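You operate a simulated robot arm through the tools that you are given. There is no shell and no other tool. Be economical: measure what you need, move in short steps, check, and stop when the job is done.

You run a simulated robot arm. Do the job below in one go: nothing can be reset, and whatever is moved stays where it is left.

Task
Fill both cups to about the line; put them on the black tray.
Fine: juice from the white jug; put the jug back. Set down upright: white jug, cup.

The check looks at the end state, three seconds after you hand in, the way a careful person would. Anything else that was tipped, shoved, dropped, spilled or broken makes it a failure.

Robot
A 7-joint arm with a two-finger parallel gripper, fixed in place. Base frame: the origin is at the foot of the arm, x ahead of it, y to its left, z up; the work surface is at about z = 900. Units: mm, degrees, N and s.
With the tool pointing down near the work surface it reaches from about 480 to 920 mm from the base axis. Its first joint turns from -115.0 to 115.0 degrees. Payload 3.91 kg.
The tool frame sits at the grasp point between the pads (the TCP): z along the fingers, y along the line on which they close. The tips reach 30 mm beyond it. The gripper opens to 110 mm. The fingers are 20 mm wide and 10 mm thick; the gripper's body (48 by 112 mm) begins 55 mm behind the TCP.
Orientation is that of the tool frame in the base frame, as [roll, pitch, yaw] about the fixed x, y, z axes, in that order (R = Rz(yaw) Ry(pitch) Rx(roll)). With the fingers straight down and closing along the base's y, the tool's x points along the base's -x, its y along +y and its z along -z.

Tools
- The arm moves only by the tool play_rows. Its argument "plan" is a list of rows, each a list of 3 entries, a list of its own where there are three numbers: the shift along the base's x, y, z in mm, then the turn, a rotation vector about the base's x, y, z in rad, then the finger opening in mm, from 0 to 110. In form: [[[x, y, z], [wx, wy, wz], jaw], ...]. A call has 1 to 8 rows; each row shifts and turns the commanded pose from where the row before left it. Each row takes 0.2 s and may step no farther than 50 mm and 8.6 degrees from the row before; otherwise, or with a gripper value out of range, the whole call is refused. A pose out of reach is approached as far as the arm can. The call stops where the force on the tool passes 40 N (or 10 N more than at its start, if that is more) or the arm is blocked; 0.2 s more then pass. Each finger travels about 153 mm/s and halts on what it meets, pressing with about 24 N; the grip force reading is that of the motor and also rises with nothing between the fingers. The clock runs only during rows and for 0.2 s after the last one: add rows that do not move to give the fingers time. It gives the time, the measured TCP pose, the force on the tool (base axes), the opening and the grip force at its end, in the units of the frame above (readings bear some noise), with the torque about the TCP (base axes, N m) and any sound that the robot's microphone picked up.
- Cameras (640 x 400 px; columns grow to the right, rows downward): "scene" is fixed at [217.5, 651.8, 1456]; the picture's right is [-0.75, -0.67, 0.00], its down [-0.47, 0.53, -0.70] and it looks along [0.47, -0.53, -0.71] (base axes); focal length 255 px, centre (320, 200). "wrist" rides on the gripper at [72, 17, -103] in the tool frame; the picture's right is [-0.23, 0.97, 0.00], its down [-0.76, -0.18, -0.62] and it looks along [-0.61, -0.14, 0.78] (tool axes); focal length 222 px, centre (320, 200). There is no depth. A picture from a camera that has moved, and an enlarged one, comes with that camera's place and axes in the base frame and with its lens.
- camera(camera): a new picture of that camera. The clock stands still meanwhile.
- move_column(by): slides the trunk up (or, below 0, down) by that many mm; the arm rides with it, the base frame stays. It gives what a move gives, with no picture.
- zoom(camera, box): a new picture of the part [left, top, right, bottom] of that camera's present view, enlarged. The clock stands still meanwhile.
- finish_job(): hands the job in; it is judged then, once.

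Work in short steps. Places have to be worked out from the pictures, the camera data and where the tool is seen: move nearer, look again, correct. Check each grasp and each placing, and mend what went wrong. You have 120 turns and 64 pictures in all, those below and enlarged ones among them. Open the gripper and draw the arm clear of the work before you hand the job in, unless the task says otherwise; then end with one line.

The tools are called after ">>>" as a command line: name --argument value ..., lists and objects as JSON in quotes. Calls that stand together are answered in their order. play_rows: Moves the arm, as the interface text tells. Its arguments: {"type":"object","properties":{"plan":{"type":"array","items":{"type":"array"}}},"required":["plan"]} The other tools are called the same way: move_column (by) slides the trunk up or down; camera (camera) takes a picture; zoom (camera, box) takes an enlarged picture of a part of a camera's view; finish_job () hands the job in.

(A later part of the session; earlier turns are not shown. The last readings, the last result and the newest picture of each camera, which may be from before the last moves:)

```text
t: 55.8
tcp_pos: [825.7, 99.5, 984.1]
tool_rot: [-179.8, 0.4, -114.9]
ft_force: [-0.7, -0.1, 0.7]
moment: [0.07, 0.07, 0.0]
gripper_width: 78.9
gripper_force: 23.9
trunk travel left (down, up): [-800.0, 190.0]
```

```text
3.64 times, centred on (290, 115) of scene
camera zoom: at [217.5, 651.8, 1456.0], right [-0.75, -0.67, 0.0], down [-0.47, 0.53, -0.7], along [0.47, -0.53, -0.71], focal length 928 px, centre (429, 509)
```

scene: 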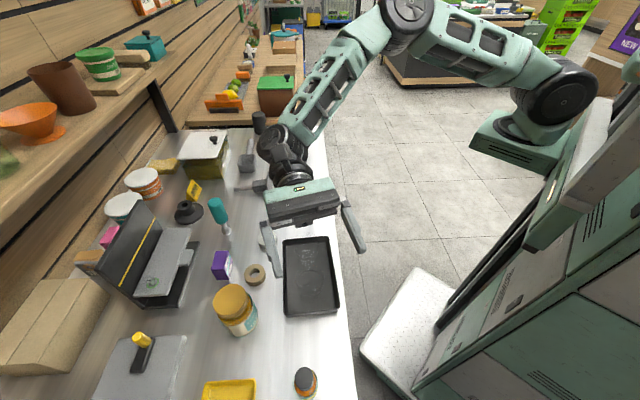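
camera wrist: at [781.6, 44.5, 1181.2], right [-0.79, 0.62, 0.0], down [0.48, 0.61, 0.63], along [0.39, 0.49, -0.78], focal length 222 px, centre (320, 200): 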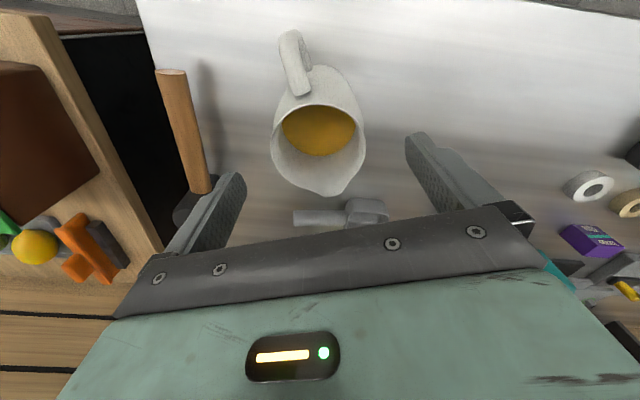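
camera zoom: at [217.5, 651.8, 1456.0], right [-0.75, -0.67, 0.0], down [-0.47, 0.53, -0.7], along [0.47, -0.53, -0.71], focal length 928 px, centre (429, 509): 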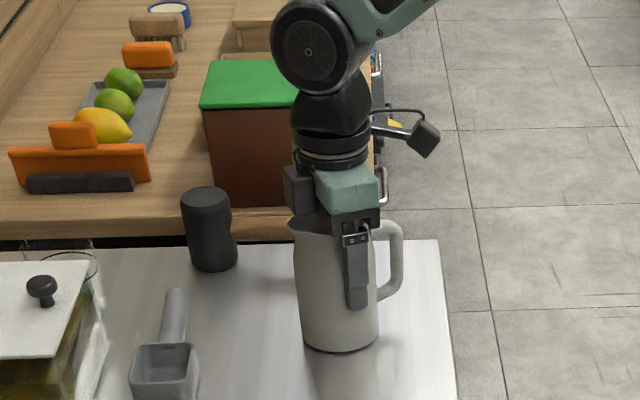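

Gripped at 78.9 mm. I'll lift slowly and check the weight.

>>> play_rows --plan '[[[0, 0, 8], [0, 0, 0], 62], [[0, 0, 12], [0, 0, 0], 62], [[0, 0, 15], [0, 0, 0], 62], [[0, 0, 20], [0, 0, 0], 62], [[0, 0, 25], [0, 0, 0], 62], [[0, 0, 25], [0, 0, 0], 62], [[0, 0, 20], [0, 0, 0], 62], [[0, 0, 10], [0, 0, 0], 62]]'

>>> play_rows --plan '[[[-10, 10, 5], [0, 0, 0], 62], [[-15, 15, 0], [0, 0, 0], 62], [[-20, 20, 0], [0, 0, 0], 62], [[-20, 20, 0], [0, 0, 0], 62], [[-20, 20, 0], [0, 0, 0], 62], [[-20, 20, 0], [0, 0, 0.05], 62], [[-20, 20, 0], [0, 0, 0.08], 62], [[-20, 20, 0], [0, 0, 0.08], 62]]'

>>> camera --camera "scene"

```text
t: 57.6
tcp_pos: [828.9, 98.7, 1119.5]
tool_rot: [-179.9, 0.3, -115.0]
ft_force: [0.3, -0.9, -3.7]
moment: [-0.03, 0.0, 0.02]
gripper_width: 78.9
gripper_force: 23.6
trunk travel left (down, up): [-800.0, 190.0]
```

```text
t: 59.4
tcp_pos: [684.3, 244.3, 1123.7]
tool_rot: [-179.8, 0.5, -102.9]
ft_force: [0.2, -0.1, -3.5]
moment: [0.0, 0.03, 0.02]
gripper_width: 79.0
gripper_force: 23.9
trunk travel left (down, up): [-800.0, 190.0]
```

```text
29 pictures are left
```

scene: 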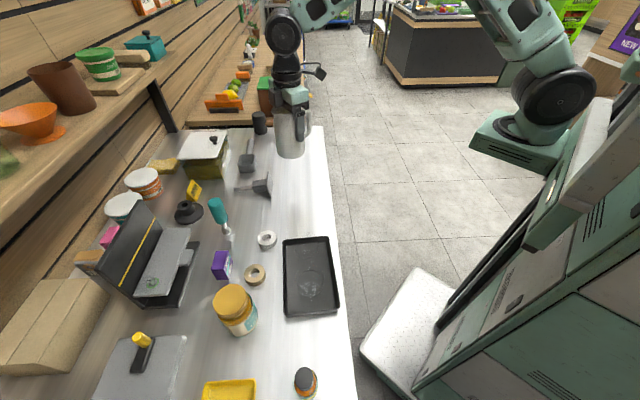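

The weight is about 3.6 N and the grip is steady. I'll carry the jug towards the right cup, turning the spout to azimuth 138°.

>>> play_rows --plan '[[[-20.5, 15.5, 0], [0, 0, 0.1325], 62], [[-20.5, 15.5, 0], [0, 0, 0.1325], 62], [[-20.5, 15.5, 0], [0, 0, 0.1325], 62], [[-20.5, 15.5, 0], [0, 0, 0.1325], 62], [[-20.5, 15.5, 0], [0, 0, 0.1325], 62], [[-20.5, 15.5, 0], [0, 0, 0.1325], 62], [[-20.5, 15.5, 0], [0, 0, 0.1325], 62], [[-20.5, 15.5, 0], [0, 0, 0.1325], 62]]'

>>> zoom --camera "scene" --box '[230, 160, 380, 330]'

```text
t: 61.2
tcp_pos: [520.1, 368.7, 1125.0]
tool_rot: [-179.8, 0.3, -42.1]
ft_force: [-0.6, -0.2, -2.6]
moment: [0.03, -0.05, -0.02]
gripper_width: 79.1
gripper_force: 23.7
trunk travel left (down, up): [-800.0, 190.0]
```

```text
2.35 times, centred on (305, 245) of scene
camera zoom: at [217.5, 651.8, 1456.0], right [-0.75, -0.67, 0.0], down [-0.47, 0.53, -0.7], along [0.47, -0.53, -0.71], focal length 600 px, centre (355, 94)
```

zoom: 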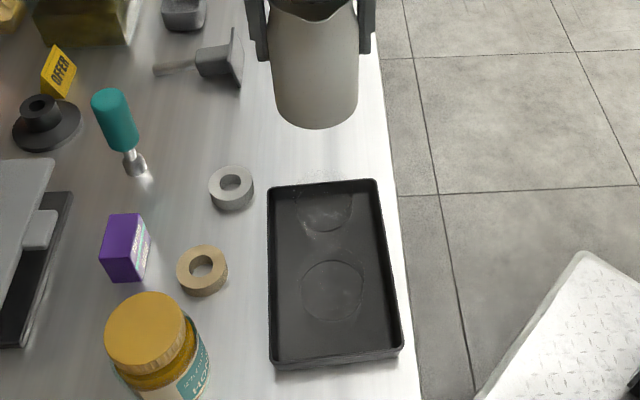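

Both cups stand fine on the tray. I'll tilt to about 45°, below the pouring angle, while lowering to TCP z≈1060.

>>> play_rows --plan '[[[0, 0, 0], [-0.05, -0.0555, 0], 62], [[0, 0, -5], [-0.08, -0.089, 0], 62], [[0, 0, -10], [-0.0876, -0.0973, 0], 62], [[0, 0, -15], [-0.0876, -0.0973, 0], 62], [[0, 0, -15], [-0.0876, -0.0973, 0], 62], [[0, 0, -10], [-0.08, -0.089, 0], 62], [[0, 0, -10], [-0.0535, -0.0594, 0], 62], [[0, 0, 0], [0, 0, 0], 62]]'

>>> camera --camera "wrist"

>>> zoom --camera "scene" --box '[230, 160, 380, 330]'

```text
t: 63.0
tcp_pos: [520.3, 369.5, 1059.1]
tool_rot: [-179.5, -44.7, -42.4]
ft_force: [-0.4, -0.6, -3.6]
moment: [0.0, 0.04, 0.0]
gripper_width: 78.7
gripper_force: 24.1
trunk travel left (down, up): [-800.0, 190.0]
```

```text
27 pictures are left
camera wrist: at [491.1, 371.0, 1183.3], right [-0.77, -0.61, -0.17], down [-0.61, 0.79, -0.09], along [0.19, 0.03, -0.98], focal length 222 px, centre (320, 200)
```

wrist: 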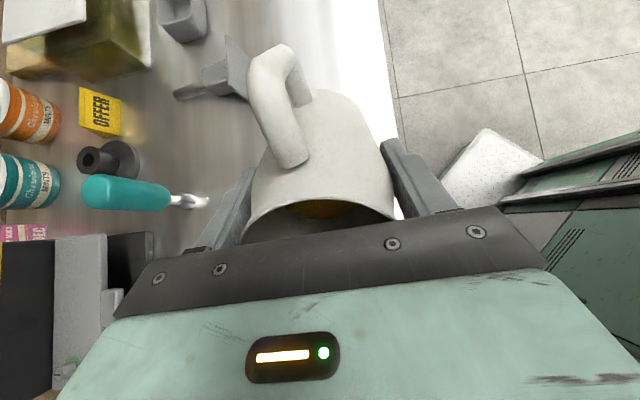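

```text
2.35 times, centred on (305, 245) of scene
camera zoom: at [217.5, 651.8, 1456.0], right [-0.75, -0.67, 0.0], down [-0.47, 0.53, -0.7], along [0.47, -0.53, -0.71], focal length 600 px, centre (355, 94)
```

zoom: 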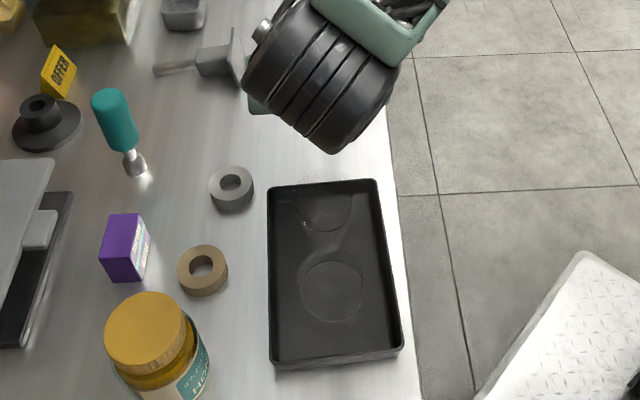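

The juice is near the lip region and the spout line-up is good. I'll go to about 55° and bring the spout down to about 28 mm above the cup rim.

>>> play_rows --plan '[[[0, 0, -10], [-0.04, -0.0445, 0], 62], [[0, 0, -12], [-0.04, -0.0445, 0], 62], [[0, 0, -10], [-0.0371, -0.041, 0], 62], [[0, 0, 0], [0, 0, 0], 62], [[0, 0, 0], [0, 0, 0], 62]]'

>>> zoom --camera "scene" --box '[260, 190, 360, 290]'

```text
t: 64.2
tcp_pos: [520.0, 368.0, 1029.3]
tool_rot: [-179.6, -54.6, -42.3]
ft_force: [0.3, -0.4, -3.3]
moment: [0.06, 0.02, 0.0]
gripper_width: 78.7
gripper_force: 24.5
trunk travel left (down, up): [-800.0, 190.0]
```

```text
4.00 times, centred on (310, 240) of scene
camera zoom: at [217.5, 651.8, 1456.0], right [-0.75, -0.67, 0.0], down [-0.47, 0.53, -0.7], along [0.47, -0.53, -0.71], focal length 1020 px, centre (360, 40)
```

zoom: 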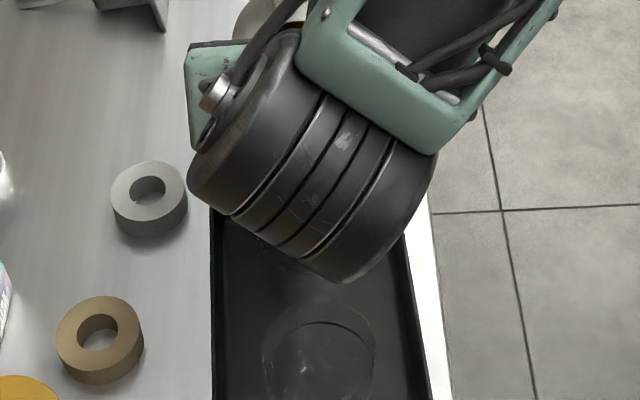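

The wrist hides the cup, so I'll pour in stages and look between them. Next I tilt about 5° more, hold about 1 s and read the weight.

>>> play_rows --plan '[[[0, 0, 1], [-0.0194, -0.0216, 0], 62], [[0, 0, 1], [-0.0194, -0.0216, 0], 62], [[0, 0, 1], [-0.0194, -0.0216, 0], 62], [[0, 0, 0], [0, 0, 0], 62], [[0, 0, 0], [0, 0, 0], 62], [[0, 0, 0], [0, 0, 0], 62], [[0, 0, 0], [0, 0, 0], 62]]'

>>> camera --camera "wrist"

```text
t: 65.8
tcp_pos: [520.7, 369.0, 1031.5]
tool_rot: [-179.4, -59.7, -42.4]
ft_force: [-0.2, 0.6, -3.3]
moment: [0.04, 0.04, -0.04]
gripper_width: 79.1
gripper_force: 23.6
trunk travel left (down, up): [-800.0, 190.0]
```

```text
24 pictures are left
camera wrist: at [468.3, 391.2, 1144.6], right [-0.74, -0.65, -0.2], down [-0.57, 0.75, -0.34], along [0.37, -0.14, -0.92], focal length 222 px, centre (320, 200)
```

wrist: 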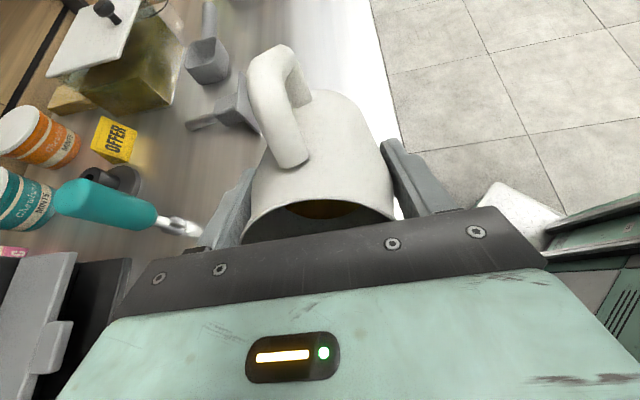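

Unclear so far. I'll back off to about 45°, raise, and look at the cup.

>>> play_rows --plan '[[[0, 0, 8], [0.08, 0.089, 0], 62], [[0, 0, 15], [0.08, 0.089, 0], 62], [[0, 0, 20], [0.03, 0.033, 0], 62], [[0, 0, 15], [0, 0, 0], 62], [[0, 0, 0], [0, 0, 0], 62], [[0, 0, 0], [0, 0, 0], 62]]'

>>> zoom --camera "scene" --box '[260, 190, 360, 290]'

```text
t: 67.2
tcp_pos: [520.1, 367.8, 1089.3]
tool_rot: [-179.6, -43.4, -42.4]
ft_force: [-0.5, 0.0, -3.5]
moment: [0.05, 0.03, 0.01]
gripper_width: 79.3
gripper_force: 24.0
trunk travel left (down, up): [-800.0, 190.0]
```

```text
4.00 times, centred on (310, 240) of scene
camera zoom: at [217.5, 651.8, 1456.0], right [-0.75, -0.67, 0.0], down [-0.47, 0.53, -0.7], along [0.47, -0.53, -0.71], focal length 1020 px, centre (360, 40)
```

zoom: 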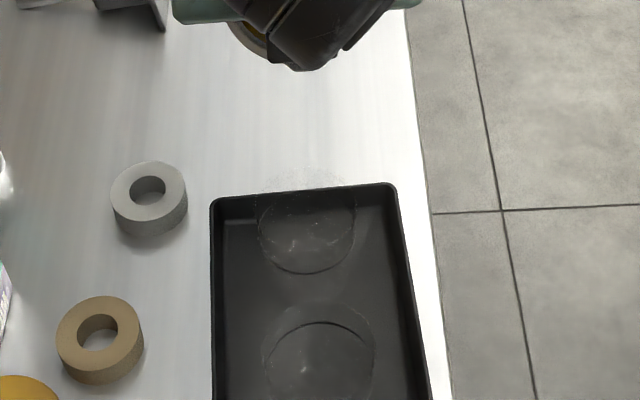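

No juice has poured at 60°. I'll return and go to about 64°, hold, and read.

>>> play_rows --plan '[[[0, 0, -14], [-0.06, -0.0667, 0], 62], [[0, 0, -16], [-0.06, -0.0667, 0], 62], [[0, 0, -14], [-0.06, -0.0667, 0], 62], [[0, 0, -9], [-0.041, -0.0455, 0], 62], [[0, 0, 0], [-0.02, -0.0222, 0], 62], [[0, 0, 0], [0, 0, 0], 62], [[0, 0, 0], [0, 0, 0], 62], [[0, 0, 0], [0, 0, 0], 62]]'

>>> zoom --camera "wrist" --box '[220, 80, 420, 260]'

```text
t: 69.0
tcp_pos: [520.7, 367.6, 1036.0]
tool_rot: [-179.4, -64.0, -42.5]
ft_force: [0.1, 0.4, -2.8]
moment: [0.03, 0.04, -0.06]
gripper_width: 78.9
gripper_force: 24.3
trunk travel left (down, up): [-800.0, 190.0]
```

```text
2.22 times, centred on (320, 170) of wrist
camera zoom: at [462.3, 396.5, 1145.1], right [-0.72, -0.66, -0.21], down [-0.55, 0.73, -0.41], along [0.42, -0.18, -0.89], focal length 494 px, centre (320, 267)
```

zoom: 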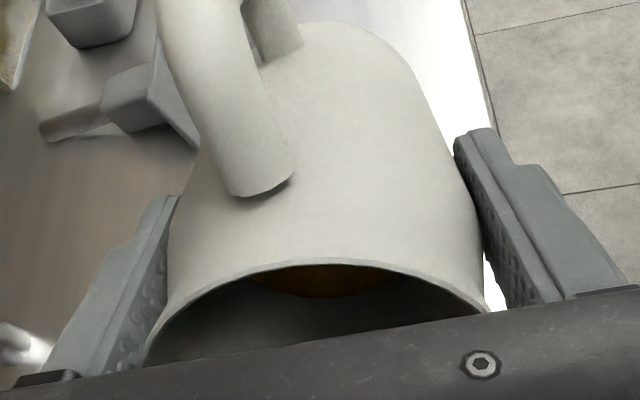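

The weight may have dropped to 2.8 N. I'll hold a little longer and then back off to check.

>>> play_rows --plan '[[[0, 0, 0], [0, 0, 0], 62], [[0, 0, 0], [0, 0, 0], 62], [[0, 0, 0], [0, 0, 0], 62]]'

>>> play_rows --plan '[[[0, 0, 8], [0.09, 0.1, 0], 62], [[0, 0, 15], [0.09, 0.1, 0], 62], [[0, 0, 20], [0.06, 0.0667, 0], 62], [[0, 0, 10], [0, 0, 0], 62], [[0, 0, 0], [0, 0, 0], 62], [[0, 0, 0], [0, 0, 0], 62]]'

>>> zoom --camera "scene" --box '[260, 190, 360, 290]'

```text
t: 69.8
tcp_pos: [521.7, 367.8, 1035.7]
tool_rot: [-179.4, -64.0, -42.5]
ft_force: [0.5, 0.7, -2.7]
moment: [0.03, 0.05, -0.03]
gripper_width: 79.0
gripper_force: 24.5
trunk travel left (down, up): [-800.0, 190.0]
```

```text
t: 71.2
tcp_pos: [521.4, 368.2, 1087.9]
tool_rot: [-179.6, -43.6, -42.3]
ft_force: [0.2, -0.6, -3.1]
moment: [0.03, 0.05, 0.0]
gripper_width: 79.4
gripper_force: 23.5
trunk travel left (down, up): [-800.0, 190.0]
```

```text
4.00 times, centred on (310, 240) of scene
camera zoom: at [217.5, 651.8, 1456.0], right [-0.75, -0.67, 0.0], down [-0.47, 0.53, -0.7], along [0.47, -0.53, -0.71], focal length 1020 px, centre (360, 40)
```

zoom: 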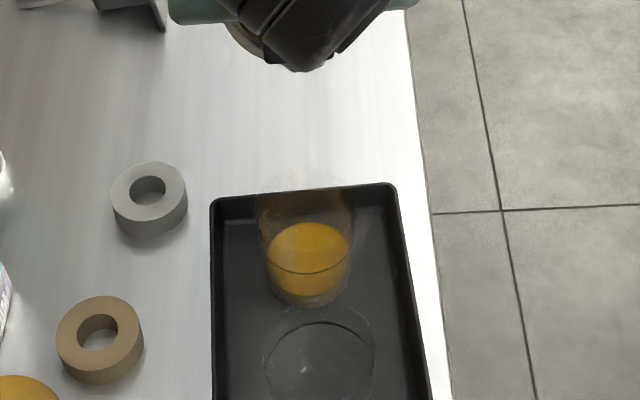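

Juice is in and nothing is spilled. I'll take a closer look at the level against the line.

>>> zoom --camera "scene" --box '[290, 225, 360, 275]'

```text
8.00 times, centred on (325, 250) of scene
camera zoom: at [217.5, 651.8, 1456.0], right [-0.75, -0.67, 0.0], down [-0.47, 0.53, -0.7], along [0.47, -0.53, -0.71], focal length 2040 px, centre (280, -200)
```

zoom: 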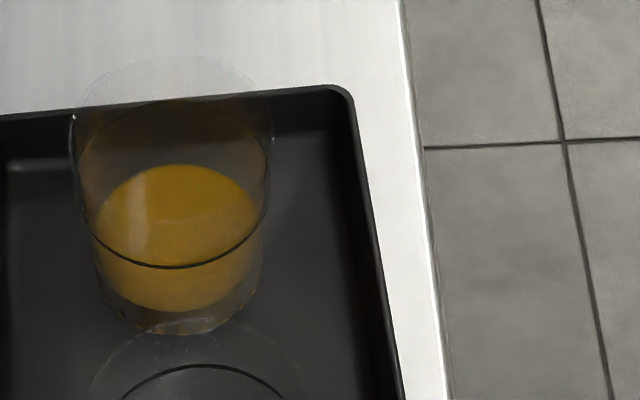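

The level is about halfway to the line. I'll pour again at about 67.5° and hold.

>>> play_rows --plan '[[[0, 0, -14], [-0.07, -0.0778, 0], 62], [[0, 0, -16], [-0.07, -0.0778, 0], 62], [[0, 0, -12], [-0.07, -0.0778, 0], 62], [[0, 0, -6], [-0.045, -0.05, 0], 62], [[0, 0, 0], [-0.024, -0.0267, 0], 62], [[0, 0, 0], [0, 0, 0], 62], [[0, 0, 0], [0, 0, 0], 62], [[0, 0, 0], [0, 0, 0], 62]]'

>>> play_rows --plan '[[[0, 0, 0], [0, 0, 0], 62], [[0, 0, 0], [0, 0, 0], 62], [[0, 0, 0], [0, 0, 0], 62]]'

>>> play_rows --plan '[[[0, 0, 8], [0.09, 0.1, 0], 62], [[0, 0, 15], [0.09, 0.1, 0], 62], [[0, 0, 20], [0.09, 0.1, 0], 62], [[0, 0, 8], [0, 0, 0], 62], [[0, 0, 0], [0, 0, 0], 62], [[0, 0, 0], [0, 0, 0], 62]]'

>>> zoom --camera "scene" --box '[290, 225, 360, 275]'

```text
t: 73.0
tcp_pos: [519.0, 368.1, 1039.8]
tool_rot: [-179.3, -67.4, -42.6]
ft_force: [-0.1, -0.3, -2.6]
moment: [0.03, 0.02, -0.02]
gripper_width: 79.1
gripper_force: 24.1
trunk travel left (down, up): [-800.0, 190.0]
```

```text
t: 73.8
tcp_pos: [519.1, 368.8, 1039.6]
tool_rot: [-179.3, -67.5, -42.6]
ft_force: [-0.2, -0.4, -3.1]
moment: [0.04, 0.04, -0.03]
gripper_width: 79.1
gripper_force: 24.1
trunk travel left (down, up): [-800.0, 190.0]
```

```text
t: 75.2
tcp_pos: [519.7, 366.8, 1093.0]
tool_rot: [-179.6, -44.2, -42.3]
ft_force: [0.2, -0.3, -3.4]
moment: [0.0, 0.03, 0.0]
gripper_width: 79.0
gripper_force: 23.5
trunk travel left (down, up): [-800.0, 190.0]
```

```text
8.00 times, centred on (325, 250) of scene
camera zoom: at [217.5, 651.8, 1456.0], right [-0.75, -0.67, 0.0], down [-0.47, 0.53, -0.7], along [0.47, -0.53, -0.71], focal length 2040 px, centre (280, -200)
```

zoom: 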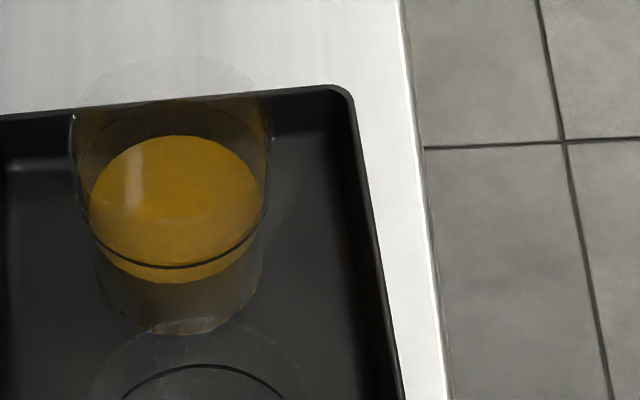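

The surface is up to about two thirds, and each 3.4° gives about the remaining amount. I'll pour once more at about 70.8°.

>>> play_rows --plan '[[[0, 0, -14], [-0.07, -0.0778, 0], 62], [[0, 0, -16], [-0.07, -0.0778, 0], 62], [[0, 0, -12], [-0.07, -0.0778, 0], 62], [[0, 0, -7], [-0.07, -0.0778, 0], 62], [[0, 0, 0], [-0.03, -0.0333, 0], 62], [[0, 0, 0], [0, 0, 0], 62], [[0, 0, 0], [0, 0, 0], 62], [[0, 0, 0], [0, 0, 0], 62]]'

>>> play_rows --plan '[[[0, 0, 0], [0, 0, 0], 62], [[0, 0, 0], [0, 0, 0], 62], [[0, 0, 0], [0, 0, 0], 62]]'

>>> play_rows --plan '[[[0, 0, 8], [0.09, 0.1, 0], 62], [[0, 0, 15], [0.09, 0.1, 0], 62], [[0, 0, 20], [0.09, 0.1, 0], 62], [[0, 0, 10], [0.04, 0.0445, 0], 62], [[0, 0, 0], [0, 0, 0], 62], [[0, 0, 0], [0, 0, 0], 62]]'

>>> zoom --camera "scene" --box '[290, 225, 360, 275]'

```text
t: 77.0
tcp_pos: [519.6, 369.6, 1043.0]
tool_rot: [-179.2, -70.9, -42.7]
ft_force: [-0.9, -0.3, -3.8]
moment: [0.04, 0.02, 0.04]
gripper_width: 78.9
gripper_force: 24.1
trunk travel left (down, up): [-800.0, 190.0]
```

```text
t: 77.8
tcp_pos: [520.6, 368.9, 1043.2]
tool_rot: [-179.1, -70.8, -42.7]
ft_force: [0.2, 0.5, -2.7]
moment: [0.02, 0.03, -0.02]
gripper_width: 78.7
gripper_force: 23.8
trunk travel left (down, up): [-800.0, 190.0]
```

```text
t: 79.2
tcp_pos: [519.0, 369.1, 1095.0]
tool_rot: [-179.5, -44.2, -42.2]
ft_force: [0.8, -0.2, -3.6]
moment: [0.04, -0.01, 0.0]
gripper_width: 79.0
gripper_force: 23.9
trunk travel left (down, up): [-800.0, 190.0]
```

```text
8.00 times, centred on (325, 250) of scene
camera zoom: at [217.5, 651.8, 1456.0], right [-0.75, -0.67, 0.0], down [-0.47, 0.53, -0.7], along [0.47, -0.53, -0.71], focal length 2040 px, centre (280, -200)
```

zoom: 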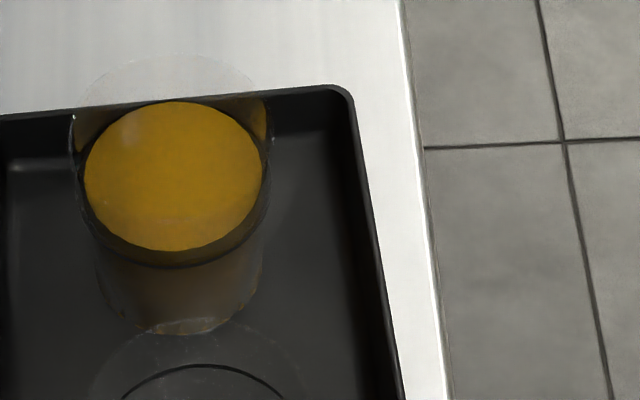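

The surface is just at or slightly above the line. The right cup is done. I'll upright the jug and raise it, then swing it to the left cup.

>>> play_rows --plan '[[[0, 0, 5], [0.09, 0.1, 0], 62], [[0, 0, 10], [0.09, 0.1, 0], 62], [[0, 0, 10], [0.09, 0.1, 0], 62], [[0, 0, 10], [0.09, 0.1, 0], 62], [[0, 0, 5], [0.09, 0.1, 0], 62], [[0, 0, 0], [0.066, 0.0733, 0], 62], [[0, 0, 0], [0, 0, 0], 62]]'

>>> play_rows --plan '[[[-8, 6.5, 0], [0, 0, -0.146], 62], [[-8, 6.5, 0], [0, 0, -0.146], 62], [[-8, 6.5, 0], [0, 0, -0.146], 62], [[-8, 6.5, 0], [0, 0, -0.146], 62], [[-8, 6.5, 0], [0, 0, -0.146], 62], [[-8, 6.5, 0], [0, 0, -0.146], 62], [[-8, 6.5, 0], [0, 0, -0.146], 62], [[-8, 6.5, 0], [0, 0, -0.146], 62]]'

>>> play_rows --plan '[[[-8, 6.5, 0], [0, 0, -0.146], 62], [[-8, 6.5, 0], [0, 0, -0.146], 62], [[-8, 6.5, 0], [0, 0, -0.146], 62], [[-8, 6.5, 0], [0, 0, -0.146], 62], [[-8, 6.5, 0], [0, 0, -0.146], 62], [[-8, 6.5, 0], [0, 0, -0.146], 62], [[-8, 6.5, 0], [0, 0, -0.146], 62], [[-8, 6.5, 0], [0, 0, -0.146], 62]]'

>>> play_rows --plan '[[[-8, 6.5, 0], [0, 0, -0.146], 62], [[-8, 6.5, 0], [0, 0, -0.146], 62], [[-8, 6.5, 0], [0, 0, -0.146], 62], [[-8, 6.5, 0], [0, 0, -0.146], 62], [[0, 0, 0], [0, 0, 0], 62]]'

```text
t: 80.8
tcp_pos: [520.3, 369.1, 1136.0]
tool_rot: [-179.7, -0.1, -42.2]
ft_force: [0.0, 0.0, -2.4]
moment: [-0.02, -0.01, -0.02]
gripper_width: 78.8
gripper_force: 24.1
trunk travel left (down, up): [-800.0, 190.0]
```

```text
t: 82.6
tcp_pos: [455.2, 419.9, 1136.3]
tool_rot: [-179.7, 0.0, -109.4]
ft_force: [0.4, 0.1, -2.8]
moment: [-0.03, 0.01, -0.02]
gripper_width: 78.7
gripper_force: 24.0
trunk travel left (down, up): [-800.0, 190.0]
```

```text
t: 84.4
tcp_pos: [391.4, 471.0, 1135.6]
tool_rot: [-179.7, 0.0, -176.4]
ft_force: [0.9, -0.3, -2.5]
moment: [0.0, 0.01, -0.02]
gripper_width: 79.0
gripper_force: 23.8
trunk travel left (down, up): [-800.0, 190.0]
```

```text
t: 85.8
tcp_pos: [419.1, 481.6, 1140.0]
tool_rot: [180.0, -0.3, 144.6]
ft_force: [0.0, -0.5, -3.2]
moment: [-0.01, 0.01, 0.0]
gripper_width: 78.7
gripper_force: 24.2
trunk travel left (down, up): [-800.0, 190.0]
stopped in row 5: the arm was blocked; the commanded pose is now the measured one
```

The arm hit its yaw limit and drifted a bit, but stayed level. I'll return to the pouring spot as in the earlier trial.

>>> play_rows --plan '[[[-16, 5, 0], [0, 0, 0.035], 62], [[-16, 5, 0], [0, 0, 0.035], 62], [[-16, 5, 0], [0, 0, 0.035], 62], [[-16, 5, -5], [0, 0, 0], 62], [[0, 0, 0], [0, 0, 0], 62]]'

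>>> camera --camera "scene"

```text
t: 87.2
tcp_pos: [414.0, 488.1, 1135.3]
tool_rot: [180.0, -0.2, 145.3]
ft_force: [-2.2, 0.4, -3.0]
moment: [0.0, -0.02, 0.0]
gripper_width: 78.9
gripper_force: 24.1
trunk travel left (down, up): [-800.0, 190.0]
stopped in row 5: the arm was blocked; the commanded pose is now the measured one
```

```text
17 pictures are left
```

scene: 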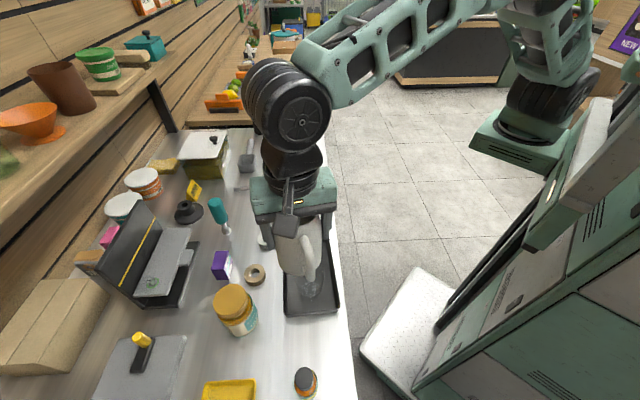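

The wrist is at its limit, so I'll turn back to yaw≈161° and pour along that direction instead (spout azimuth ≈ -19°).

>>> play_rows --plan '[[[0, 0, 0], [0, 0, 0.135], 62], [[-10, 0, 0], [0, 0, 0.135], 62], [[-18, 1, 0], [0, 0, 0], 62], [[-18, 1, 0], [0, 0, 0], 62], [[-17, 2, 0], [0, 0, 0], 62], [[0, 0, 0], [0, 0, 0], 62]]'

```text
t: 88.8
tcp_pos: [399.1, 477.4, 1129.1]
tool_rot: [-179.8, 0.0, 156.2]
ft_force: [0.2, 0.1, -3.4]
moment: [-0.03, 0.01, 0.0]
gripper_width: 78.7
gripper_force: 23.7
trunk travel left (down, up): [-800.0, 190.0]
stopped in row 6: the arm was blocked; the commanded pose is now the measured one
```

The limit binds only when upright, since the earlier trial relieved it by tilting. I'll tilt to about 45°, well below the pouring angle now, and shift at the same time.

>>> play_rows --plan '[[[0, 0, 0], [0.04, 0.09, 0], 62], [[0, 0, 0], [0.053, 0.119, 0], 62], [[-9, 3.5, 0], [0.053, 0.119, 0], 62], [[-13, 5, 0], [0.053, 0.119, 0], 62], [[-13, 5, 0], [0.053, 0.119, 0], 62], [[-12, 4.5, 0], [0.053, 0.119, 0], 62], [[0, 0, 0], [0, 0, 0], 62]]'

>>> camera --camera "scene"

```text
t: 90.4
tcp_pos: [349.7, 497.3, 1130.3]
tool_rot: [179.8, -43.1, 156.6]
ft_force: [0.2, -0.1, -2.3]
moment: [-0.01, -0.03, 0.0]
gripper_width: 78.5
gripper_force: 24.2
trunk travel left (down, up): [-800.0, 190.0]
```

```text
16 pictures are left
```

scene: 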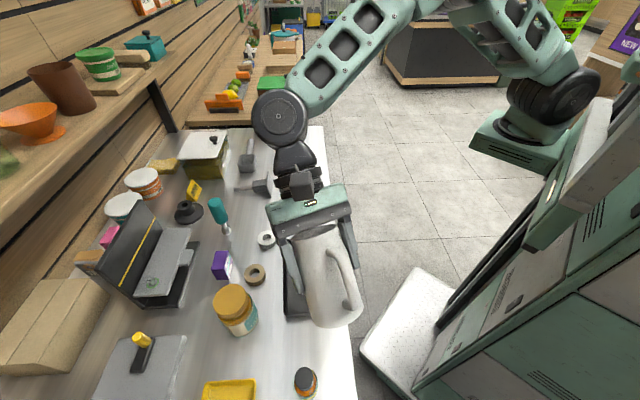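

That works: the tilt is 43° with the spout over the left cup. I'll lower while tilting to about 66°, still below the 70.8° where flow resumes.

>>> play_rows --plan '[[[0, 0, -10], [0.02, 0.045, 0], 62], [[0, 0, -18], [0.0326, 0.0731, 0], 62], [[0, 0, -20], [0.0326, 0.0731, 0], 62], [[0, 0, -20], [0.0326, 0.0731, 0], 62], [[0, 0, -16], [0.0326, 0.0731, 0], 62], [[0, 0, -8], [0.012, 0.027, 0], 62], [[0, 0, 0], [0, 0, 0], 62]]'

>>> zoom --camera "scene" --box '[250, 160, 390, 340]'

```text
t: 92.0
tcp_pos: [349.5, 497.3, 1038.3]
tool_rot: [179.1, -66.0, 157.1]
ft_force: [-0.1, 0.2, -2.4]
moment: [-0.03, -0.05, 0.01]
gripper_width: 79.0
gripper_force: 23.9
trunk travel left (down, up): [-800.0, 190.0]
```

```text
2.22 times, centred on (320, 250) of scene
camera zoom: at [217.5, 651.8, 1456.0], right [-0.75, -0.67, 0.0], down [-0.47, 0.53, -0.7], along [0.47, -0.53, -0.71], focal length 567 px, centre (320, 89)
```

zoom: 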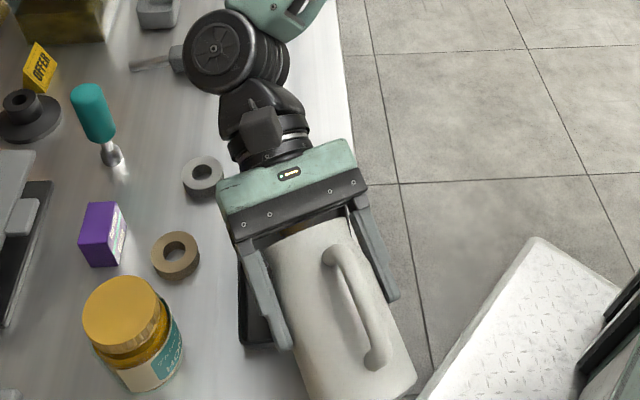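

The spout is over the left cup and clear of everything. I'll pour at about 77° (expecting half the cup), hold, then back off to look.

>>> play_rows --plan '[[[0, 0, 3], [0.0196, 0.0439, 0], 62], [[0, 0, 3], [0.0196, 0.0439, 0], 62], [[0, 0, 3], [0.0196, 0.0439, 0], 62], [[0, 0, 2], [0.0196, 0.0439, 0], 62], [[0, 0, 0], [0, 0, 0], 62], [[0, 0, 0], [0, 0, 0], 62], [[0, 0, 0], [0, 0, 0], 62], [[0, 0, 0], [0, 0, 0], 62]]'

>>> play_rows --plan '[[[0, 0, 0], [0, 0, 0], 62], [[0, 0, 0], [0, 0, 0], 62], [[0, 0, 0], [0, 0, 0], 62]]'

```text
t: 93.8
tcp_pos: [349.6, 498.6, 1049.1]
tool_rot: [178.0, -76.9, 158.0]
ft_force: [-0.8, 0.2, -2.8]
moment: [0.0, 0.0, -0.02]
gripper_width: 78.7
gripper_force: 23.8
trunk travel left (down, up): [-800.0, 190.0]
```

```text
t: 94.6
tcp_pos: [348.6, 498.2, 1048.3]
tool_rot: [178.1, -76.9, 157.9]
ft_force: [-0.6, -0.4, -2.3]
moment: [-0.05, -0.03, -0.03]
gripper_width: 78.6
gripper_force: 23.7
trunk travel left (down, up): [-800.0, 190.0]
```

Now I'll tilt back, raise, and shift right so the scene camera can see the left cup.

>>> play_rows --plan '[[[0, 0, 8], [-0.057, -0.1278, 0], 62], [[0, 0, 12], [-0.057, -0.1278, 0], 62], [[0, 0, 20], [-0.057, -0.1278, 0], 62], [[0, 0, 25], [-0.057, -0.1278, 0], 62], [[20, -9, 20], [0, 0, 0], 62], [[25, -11, 20], [0, 0, 0], 62], [[25, -11, 15], [0, 0, 0], 62], [[20, -9, 0], [0, 0, 0], 62]]'

>>> zoom --camera "scene" --box '[260, 210, 370, 320]'

```text
t: 96.4
tcp_pos: [438.2, 456.6, 1168.6]
tool_rot: [179.8, -44.7, 156.6]
ft_force: [0.2, -0.5, -2.5]
moment: [0.01, -0.03, -0.02]
gripper_width: 78.5
gripper_force: 24.0
trunk travel left (down, up): [-800.0, 190.0]
```

```text
3.64 times, centred on (315, 265) of scene
camera zoom: at [217.5, 651.8, 1456.0], right [-0.75, -0.67, 0.0], down [-0.47, 0.53, -0.7], along [0.47, -0.53, -0.71], focal length 928 px, centre (338, -36)
```

zoom: 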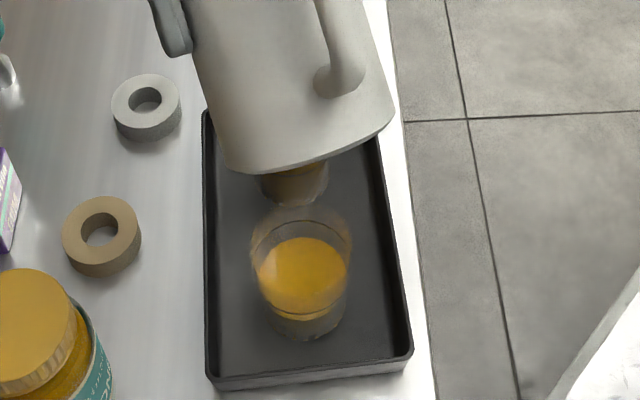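

>>> zoom --camera "scene" --box '[290, 255, 340, 305]'

```text
8.00 times, centred on (315, 280) of scene
camera zoom: at [217.5, 651.8, 1456.0], right [-0.75, -0.67, 0.0], down [-0.47, 0.53, -0.7], along [0.47, -0.53, -0.71], focal length 2040 px, centre (360, -440)
```

zoom: 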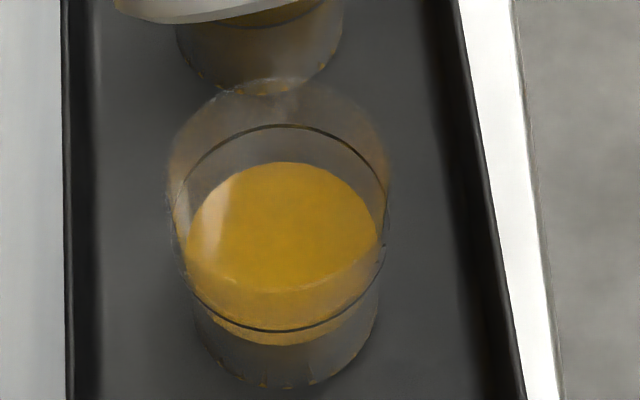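

The left cup is still about 23 mm below the line. I'll go back to the same spot and pour at about 82.5°.

>>> play_rows --plan '[[[-20, 9, -5], [0, 0, 0], 62], [[-23, 10, -14], [0, 0, 0], 62], [[-23, 10, -14], [0, 0, 0], 62], [[-19, 9.7, -15], [0, 0, 0], 62], [[0, 0, -27], [0.05, 0.113, 0], 62], [[0, 0, -27], [0.05, 0.113, 0], 62], [[0, 0, -24], [0.05, 0.113, 0], 62], [[0, 0, 0], [0, 0, 0], 62]]'

```text
t: 98.2
tcp_pos: [352.4, 495.6, 1045.1]
tool_rot: [179.3, -66.0, 156.9]
ft_force: [-0.1, -1.1, -1.7]
moment: [-0.01, -0.03, 0.03]
gripper_width: 78.6
gripper_force: 23.8
trunk travel left (down, up): [-800.0, 190.0]
```

>>> play_rows --plan '[[[0, 0, 2], [0.0235, 0.0527, 0], 62], [[0, 0, 2], [0.0235, 0.0527, 0], 62], [[0, 0, 2], [0.0235, 0.0527, 0], 62], [[0, 0, 2], [0.0235, 0.0527, 0], 62], [[0, 0, 2], [0.0235, 0.0527, 0], 62], [[0, 0, 0], [0, 0, 0], 62], [[0, 0, 0], [0, 0, 0], 62], [[0, 0, 0], [0, 0, 0], 62]]'

>>> play_rows --plan '[[[0, 0, 0], [0, 0, 0], 62], [[0, 0, 0], [0, 0, 0], 62], [[0, 0, 0], [0, 0, 0], 62], [[0, 0, 0], [0, 0, 0], 62]]'

>>> play_rows --plan '[[[0, 0, 5], [-0.057, -0.1278, 0], 62], [[0, 0, 12], [-0.057, -0.1278, 0], 62], [[0, 0, 20], [-0.057, -0.1278, 0], 62], [[0, 0, 25], [-0.057, -0.1278, 0], 62], [[20, -9, 20], [-0.03, -0.067, 0], 62], [[25, -11, 20], [0, 0, 0], 62], [[25, -11, 15], [0, 0, 0], 62], [[20, -9, 0], [0, 0, 0], 62]]'

>>> zoom --camera "scene" --box '[290, 255, 340, 305]'

```text
t: 100.0
tcp_pos: [353.8, 496.0, 1051.9]
tool_rot: [177.1, -82.7, 159.1]
ft_force: [-0.1, -0.7, -1.4]
moment: [0.02, -0.02, 0.03]
gripper_width: 78.4
gripper_force: 24.0
trunk travel left (down, up): [-800.0, 190.0]
```

```text
t: 101.0
tcp_pos: [354.2, 496.2, 1053.5]
tool_rot: [177.1, -82.6, 159.1]
ft_force: [0.6, -0.4, -1.7]
moment: [-0.02, -0.03, 0.0]
gripper_width: 78.6
gripper_force: 23.9
trunk travel left (down, up): [-800.0, 190.0]
```

```text
t: 102.8
tcp_pos: [443.4, 456.7, 1169.9]
tool_rot: [179.8, -46.3, 156.6]
ft_force: [-0.6, 0.2, -1.8]
moment: [-0.01, -0.06, -0.01]
gripper_width: 78.7
gripper_force: 23.9
trunk travel left (down, up): [-800.0, 190.0]
```

```text
8.00 times, centred on (315, 280) of scene
camera zoom: at [217.5, 651.8, 1456.0], right [-0.75, -0.67, 0.0], down [-0.47, 0.53, -0.7], along [0.47, -0.53, -0.71], focal length 2040 px, centre (360, -440)
```

zoom: 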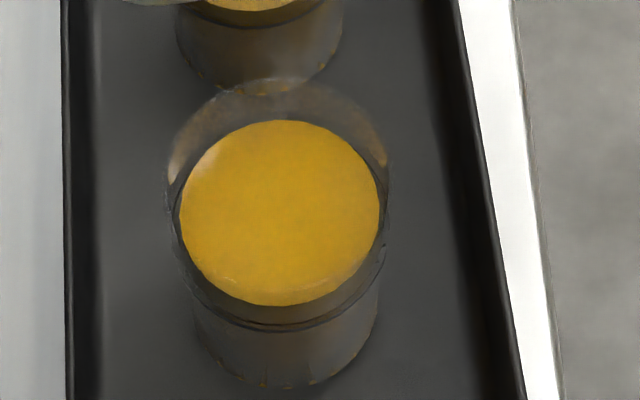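

The left cup is now filled, a bit above the line, with no spill visible. I'll bring the jug upright and carry it back.

>>> play_rows --plan '[[[0, 0, 0], [-0.0548, -0.123, 0], 62], [[0, 0, 0], [-0.0548, -0.123, 0], 62], [[5, -5, 0], [-0.0548, -0.123, 0.0], 62], [[5, -5, 0], [-0.0548, -0.123, 0], 62], [[5, -5, 0], [-0.0548, -0.123, 0], 62], [[5, -5, 0], [-0.0548, -0.123, 0], 62], [[10, -10, 0], [0, 0, 0.08], 62], [[15, -14, 0], [0, 0, 0.11], 62]]'

>>> play_rows --plan '[[[26, -24, 0], [0, 0, 0.113], 62], [[26, -24, 0], [0, 0, 0.113], 62], [[26, -24, 0], [0, 0, 0.113], 62], [[26, -24, 0], [0, 0, 0.113], 62], [[26, -24, 0], [0, 0, 0.113], 62], [[26, -24, 0], [0, 0, 0.113], 62], [[26, -24, 0], [0, 0, 0.113], 62], [[26, -24, 0], [0, 0, 0.113], 62]]'

```text
t: 104.6
tcp_pos: [488.0, 412.5, 1170.7]
tool_rot: [-179.8, 0.0, 167.5]
ft_force: [-0.9, 0.6, -2.3]
moment: [-0.03, -0.02, 0.04]
gripper_width: 78.7
gripper_force: 24.4
trunk travel left (down, up): [-800.0, 190.0]
```

```text
t: 106.4
tcp_pos: [698.6, 220.6, 1169.8]
tool_rot: [-179.6, 0.0, -140.8]
ft_force: [-0.6, -0.1, -1.3]
moment: [-0.01, -0.03, -0.03]
gripper_width: 78.9
gripper_force: 23.9
trunk travel left (down, up): [-800.0, 190.0]
```

>>> play_rows --plan '[[[25.4, -24.2, 0], [0, 0, 0.0904], 62], [[25.4, -24.2, 0], [0, 0, 0.0904], 62], [[25.4, -24.2, 0], [0, 0, 0.0904], 62], [[25.4, -24.2, 0], [0, 0, 0.0904], 62], [[25.4, -24.2, 0], [0, 0, 0.0904], 62], [[0, 0, -30], [0, 0, 0], 62], [[0, 0, -40], [0, 0, 0], 62], [[0, 0, -40], [0, 0, 0], 62]]'

>>> play_rows --plan '[[[0, 0, -35], [0, 0, 0], 62], [[0, 0, -25], [0, 0, 0], 62], [[0, 0, -10], [0, 0, 0], 62], [[0, 0, -3], [0, 0, 0], 62], [[0, 0, 0], [0, 0, 0], 62]]'

>>> zoom --camera "scene" --box '[240, 80, 340, 170]'

```text
t: 108.2
tcp_pos: [821.1, 99.3, 1061.9]
tool_rot: [-179.7, -0.1, -115.1]
ft_force: [-0.6, -0.3, -1.1]
moment: [-0.01, -0.02, -0.03]
gripper_width: 78.7
gripper_force: 23.8
trunk travel left (down, up): [-800.0, 190.0]
```

```text
t: 109.4
tcp_pos: [823.8, 98.5, 987.4]
tool_rot: [-179.6, 0.1, -115.0]
ft_force: [0.4, 0.4, -2.2]
moment: [-0.01, 0.01, -0.01]
gripper_width: 78.9
gripper_force: 24.1
trunk travel left (down, up): [-800.0, 190.0]
```

```text
4.44 times, centred on (290, 125) of scene
camera zoom: at [217.5, 651.8, 1456.0], right [-0.75, -0.67, 0.0], down [-0.47, 0.53, -0.7], along [0.47, -0.53, -0.71], focal length 1134 px, centre (453, 533)
```

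zoom: 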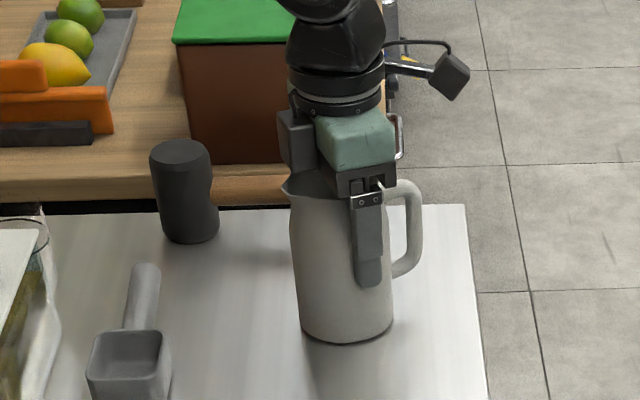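

The jug is about 3 mm above its old spot. I'll lower it to contact.

>>> play_rows --plan '[[[1, 1, -2], [0, 0, 0], 62], [[0, 0, -1], [0, 0, 0], 62], [[0, 0, 0], [0, 0, 0], 62]]'

```text
t: 110.2
tcp_pos: [824.4, 99.4, 986.7]
tool_rot: [-179.7, 0.2, -115.2]
ft_force: [-1.3, -2.0, 18.6]
moment: [0.22, 0.13, -0.15]
gripper_width: 79.0
gripper_force: 24.4
trunk travel left (down, up): [-800.0, 190.0]
```

Contact. I'll ease 2 mm, open, and rise straight up.

>>> play_rows --plan '[[[0, 0, 2], [0, 0, 0], 62], [[0, 0, 0], [0, 0, 0], 80], [[0, 0, 0], [0, 0, 0], 95], [[0, 0, 0], [0, 0, 0], 110], [[0, 0, 0], [0, 0, 0], 110], [[0, 0, 35], [0, 0, 0], 110], [[0, 0, 45], [0, 0, 0], 110], [[0, 0, 45], [0, 0, 0], 110]]'

>>> camera --camera "wrist"

```text
t: 112.0
tcp_pos: [825.6, 99.4, 1112.4]
tool_rot: [-179.8, 0.0, -115.1]
ft_force: [0.4, 0.4, -0.1]
moment: [0.03, 0.04, 0.01]
gripper_width: 110.1
gripper_force: 0.1
trunk travel left (down, up): [-800.0, 190.0]
```

```text
10 pictures are left
camera wrist: at [778.2, 41.6, 1215.1], right [-0.79, 0.62, 0.0], down [0.48, 0.62, 0.62], along [0.39, 0.49, -0.78], focal length 222 px, centre (320, 200)
```

wrist: 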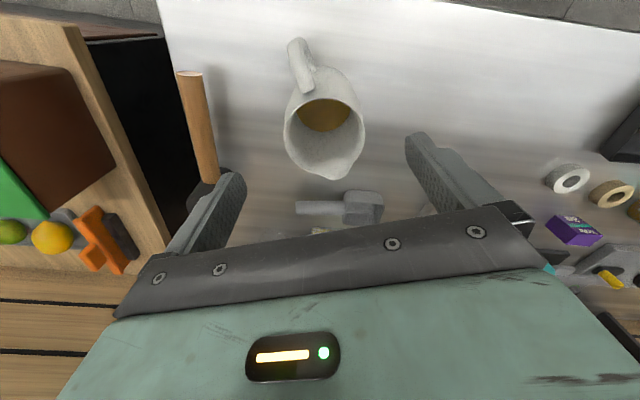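

The jug is back, upright, with a little juice left. From the scene pictures the surfaces look about 4 mm (right cup) and 8 mm (left cup) above the line. I'll check with a low side view from the wrist camera, approaching from the right of the tray.

>>> play_rows --plan '[[[-29.5, 26, 5], [0, 0, 0.1416], 110], [[-29.5, 26, 5], [0, 0, 0.1416], 110], [[-29.5, 26, 0], [0, 0, 0.1416], 110], [[-29.5, 26, 0], [0, 0, 0.1416], 110], [[-29.5, 26, 0], [0, 0, 0.1416], 110], [[-29.5, 26, 0], [0, 0, 0.1416], 110], [[-29.5, 26, 0], [0, 0, 0.1416], 110], [[-29.5, 26, 0], [0, 0, 0.1416], 110]]'

>>> play_rows --plan '[[[-10, 10, 0], [0, 0, 0.1416], 110], [[0, 0, -10], [0.0937, 0.104, 0], 110], [[0, 0, -15], [0.0937, 0.104, 0], 110], [[0, 0, -15], [0.0937, 0.104, 0], 110], [[0, 0, -20], [0.0937, 0.104, 0], 110], [[0, 0, -20], [0.0937, 0.104, 0], 110], [[0, 0, 0], [0, 0, 0], 110]]'

>>> camera --camera "wrist"

```text
t: 113.8
tcp_pos: [587.9, 305.8, 1120.3]
tool_rot: [-179.7, 0.0, -50.1]
ft_force: [-0.5, -1.0, -0.7]
moment: [0.01, 0.02, 0.02]
gripper_width: 109.9
gripper_force: 0.0
trunk travel left (down, up): [-800.0, 190.0]
```

```text
t: 115.4
tcp_pos: [579.4, 317.3, 1041.1]
tool_rot: [-179.9, 40.2, -42.1]
ft_force: [0.0, 0.1, -0.2]
moment: [0.0, 0.01, 0.0]
gripper_width: 109.9
gripper_force: 0.1
trunk travel left (down, up): [-800.0, 190.0]
```

```text
9 pictures are left
camera wrist: at [657.5, 222.8, 1072.5], right [-0.78, -0.6, 0.14], down [-0.02, 0.25, 0.97], along [-0.62, 0.76, -0.21], focal length 222 px, centre (320, 200)
```

wrist: 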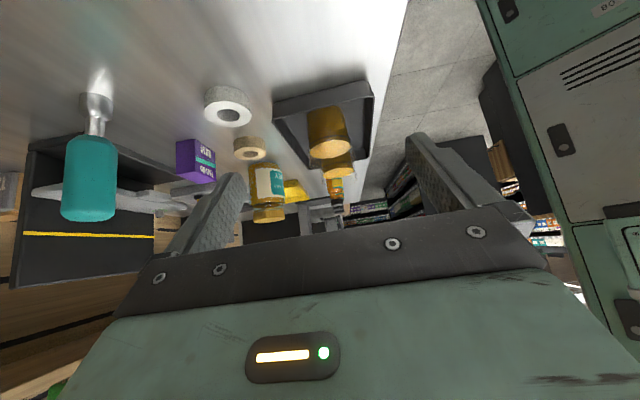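

Good low view of both cups. I'll enlarge it.

>>> zoom --camera "wrist" --box '[290, 90, 380, 190]'

```text
4.00 times, centred on (335, 140) of wrist
camera zoom: at [657.5, 222.8, 1072.5], right [-0.78, -0.6, 0.14], down [-0.02, 0.25, 0.97], along [-0.62, 0.76, -0.21], focal length 888 px, centre (260, 440)
```

zoom: 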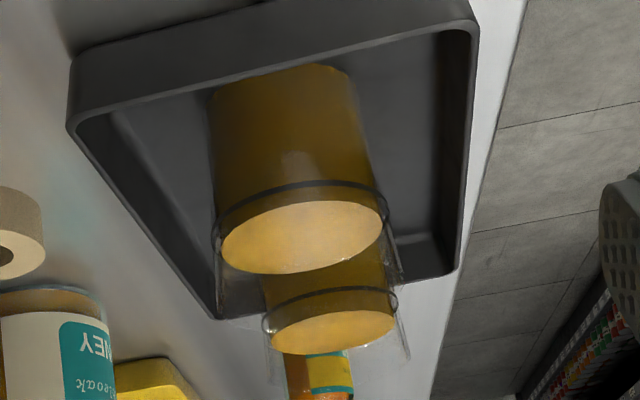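

The side view confirms the right cup is about 6 mm over and the left about 9 mm over the line. I'll correct this by tipping a little back from the cup into the jug, starting with the left cup. First I'll untilt and go above it.

>>> play_rows --plan '[[[0, 0, 15], [-0.0937, -0.104, 0], 110], [[0, 0, 15], [-0.0937, -0.104, 0], 110], [[0, 0, 15], [-0.0937, -0.104, 0], 110], [[0, 0, 10], [-0.0937, -0.104, 0], 110], [[0, 0, 5], [-0.0937, -0.104, 0], 110], [[-10, 10, 0], [0, 0, -0.143], 110], [[-10, 10, 0], [0, 0, -0.143], 110], [[-10, 10, 0], [0, 0, -0.143], 110]]'

>>> play_rows --plan '[[[-18, 15.6, 0], [0, 0, -0.143], 110], [[-18, 15.6, 0], [0, 0, -0.143], 110], [[-18, 15.6, 0], [0, 0, -0.143], 110], [[-18, 15.6, 0], [0, 0, -0.143], 110], [[-18, 15.6, 0], [0, 0, -0.143], 110], [[-18, 15.6, 0], [0, 0, -0.143], 110], [[-18, 15.6, 0], [0, 0, -0.143], 110], [[-18, 15.6, 0], [0, 0, -0.143], 76]]'

```text
t: 117.2
tcp_pos: [549.3, 347.2, 1101.7]
tool_rot: [-179.7, 0.0, -66.8]
ft_force: [-0.8, -0.8, 0.1]
moment: [-0.02, -0.02, -0.01]
gripper_width: 109.8
gripper_force: 0.0
trunk travel left (down, up): [-800.0, 190.0]
```

```text
t: 119.0
tcp_pos: [406.3, 473.8, 1102.5]
tool_rot: [-179.7, 0.0, -132.4]
ft_force: [0.3, -0.4, -0.6]
moment: [0.0, -0.04, 0.0]
gripper_width: 76.3
gripper_force: 0.0
trunk travel left (down, up): [-800.0, 190.0]
```

I'll lower to just above the rim and check alignment.

>>> play_rows --plan '[[[-1, -1, -35], [0, 0, 0], 76], [[0, 0, -35], [0, 0, 0], 76], [[0, 0, 0], [0, 0, 0], 76]]'

>>> camera --camera "wrist"

```text
t: 119.8
tcp_pos: [402.7, 473.2, 1031.1]
tool_rot: [-179.8, 0.1, -132.2]
ft_force: [0.6, 0.3, 0.2]
moment: [0.02, 0.01, 0.04]
gripper_width: 76.0
gripper_force: 0.0
trunk travel left (down, up): [-800.0, 190.0]
```

```text
7 pictures are left
camera wrist: at [340.1, 432.1, 1133.8], right [-0.57, 0.82, 0.0], down [0.64, 0.45, 0.62], along [0.52, 0.35, -0.78], focal length 222 px, centre (320, 200)
```

wrist: 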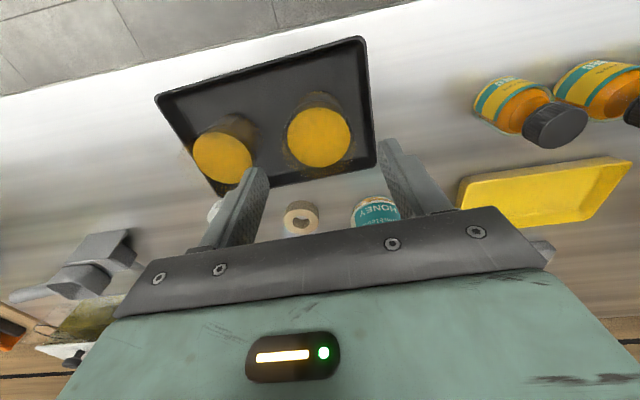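

Aligned. I'll descend and grip the left cup.

>>> play_rows --plan '[[[0, 0, -30], [0, 0, 0], 76], [[0, 0, -30], [0, 0, 0], 76], [[0, 0, -21.5], [0, 0, 0], 76], [[0, 0, 0], [0, 0, 0], 76], [[0, 0, 0], [0, 0, 0], 66], [[0, 0, 0], [0, 0, 0], 52], [[0, 0, 0], [0, 0, 0], 45]]'

```text
t: 121.2
tcp_pos: [400.3, 477.5, 955.5]
tool_rot: [179.7, 0.6, -132.1]
ft_force: [-2.4, -0.8, 12.1]
moment: [0.29, 0.48, 0.12]
gripper_width: 58.0
gripper_force: 23.9
trunk travel left (down, up): [-800.0, 190.0]
stopped in row 7: the force on the tool passed its limit at 41 N (the readings are from after the stop); the commanded pose is now the measured one
```

I met contact, probably a fingertip on the tray's end wall. I'll look before doing more.

>>> zoom --camera "scene" --box '[260, 210, 370, 330]'

```text
3.33 times, centred on (315, 270) of scene
camera zoom: at [217.5, 651.8, 1456.0], right [-0.75, -0.67, 0.0], down [-0.47, 0.53, -0.7], along [0.47, -0.53, -0.71], focal length 850 px, centre (337, -33)
```

zoom: 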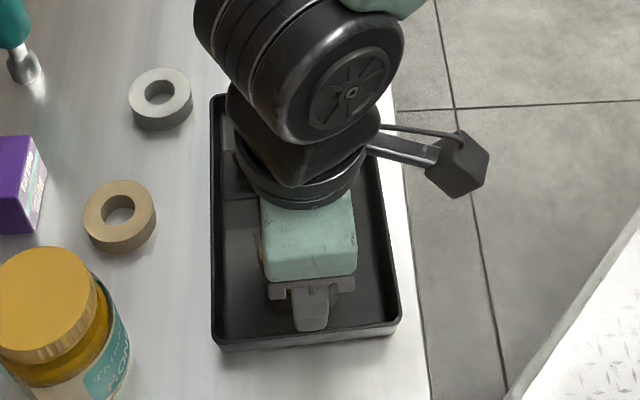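

The finger probably landed on the end-wall edge and slid inside as it closed. I'll lift gently a few mm and read the force.

>>> play_rows --plan '[[[0, 0, 3], [0, 0, 0], 45], [[0, 0, 4], [0, 0, 0], 45], [[0, 0, 0], [0, 0, 0], 45]]'

```text
t: 122.0
tcp_pos: [401.1, 476.2, 959.1]
tool_rot: [179.8, 0.3, -132.2]
ft_force: [-0.2, -0.4, -1.6]
moment: [-0.04, -0.02, -0.02]
gripper_width: 57.9
gripper_force: 24.5
trunk travel left (down, up): [-800.0, 190.0]
```

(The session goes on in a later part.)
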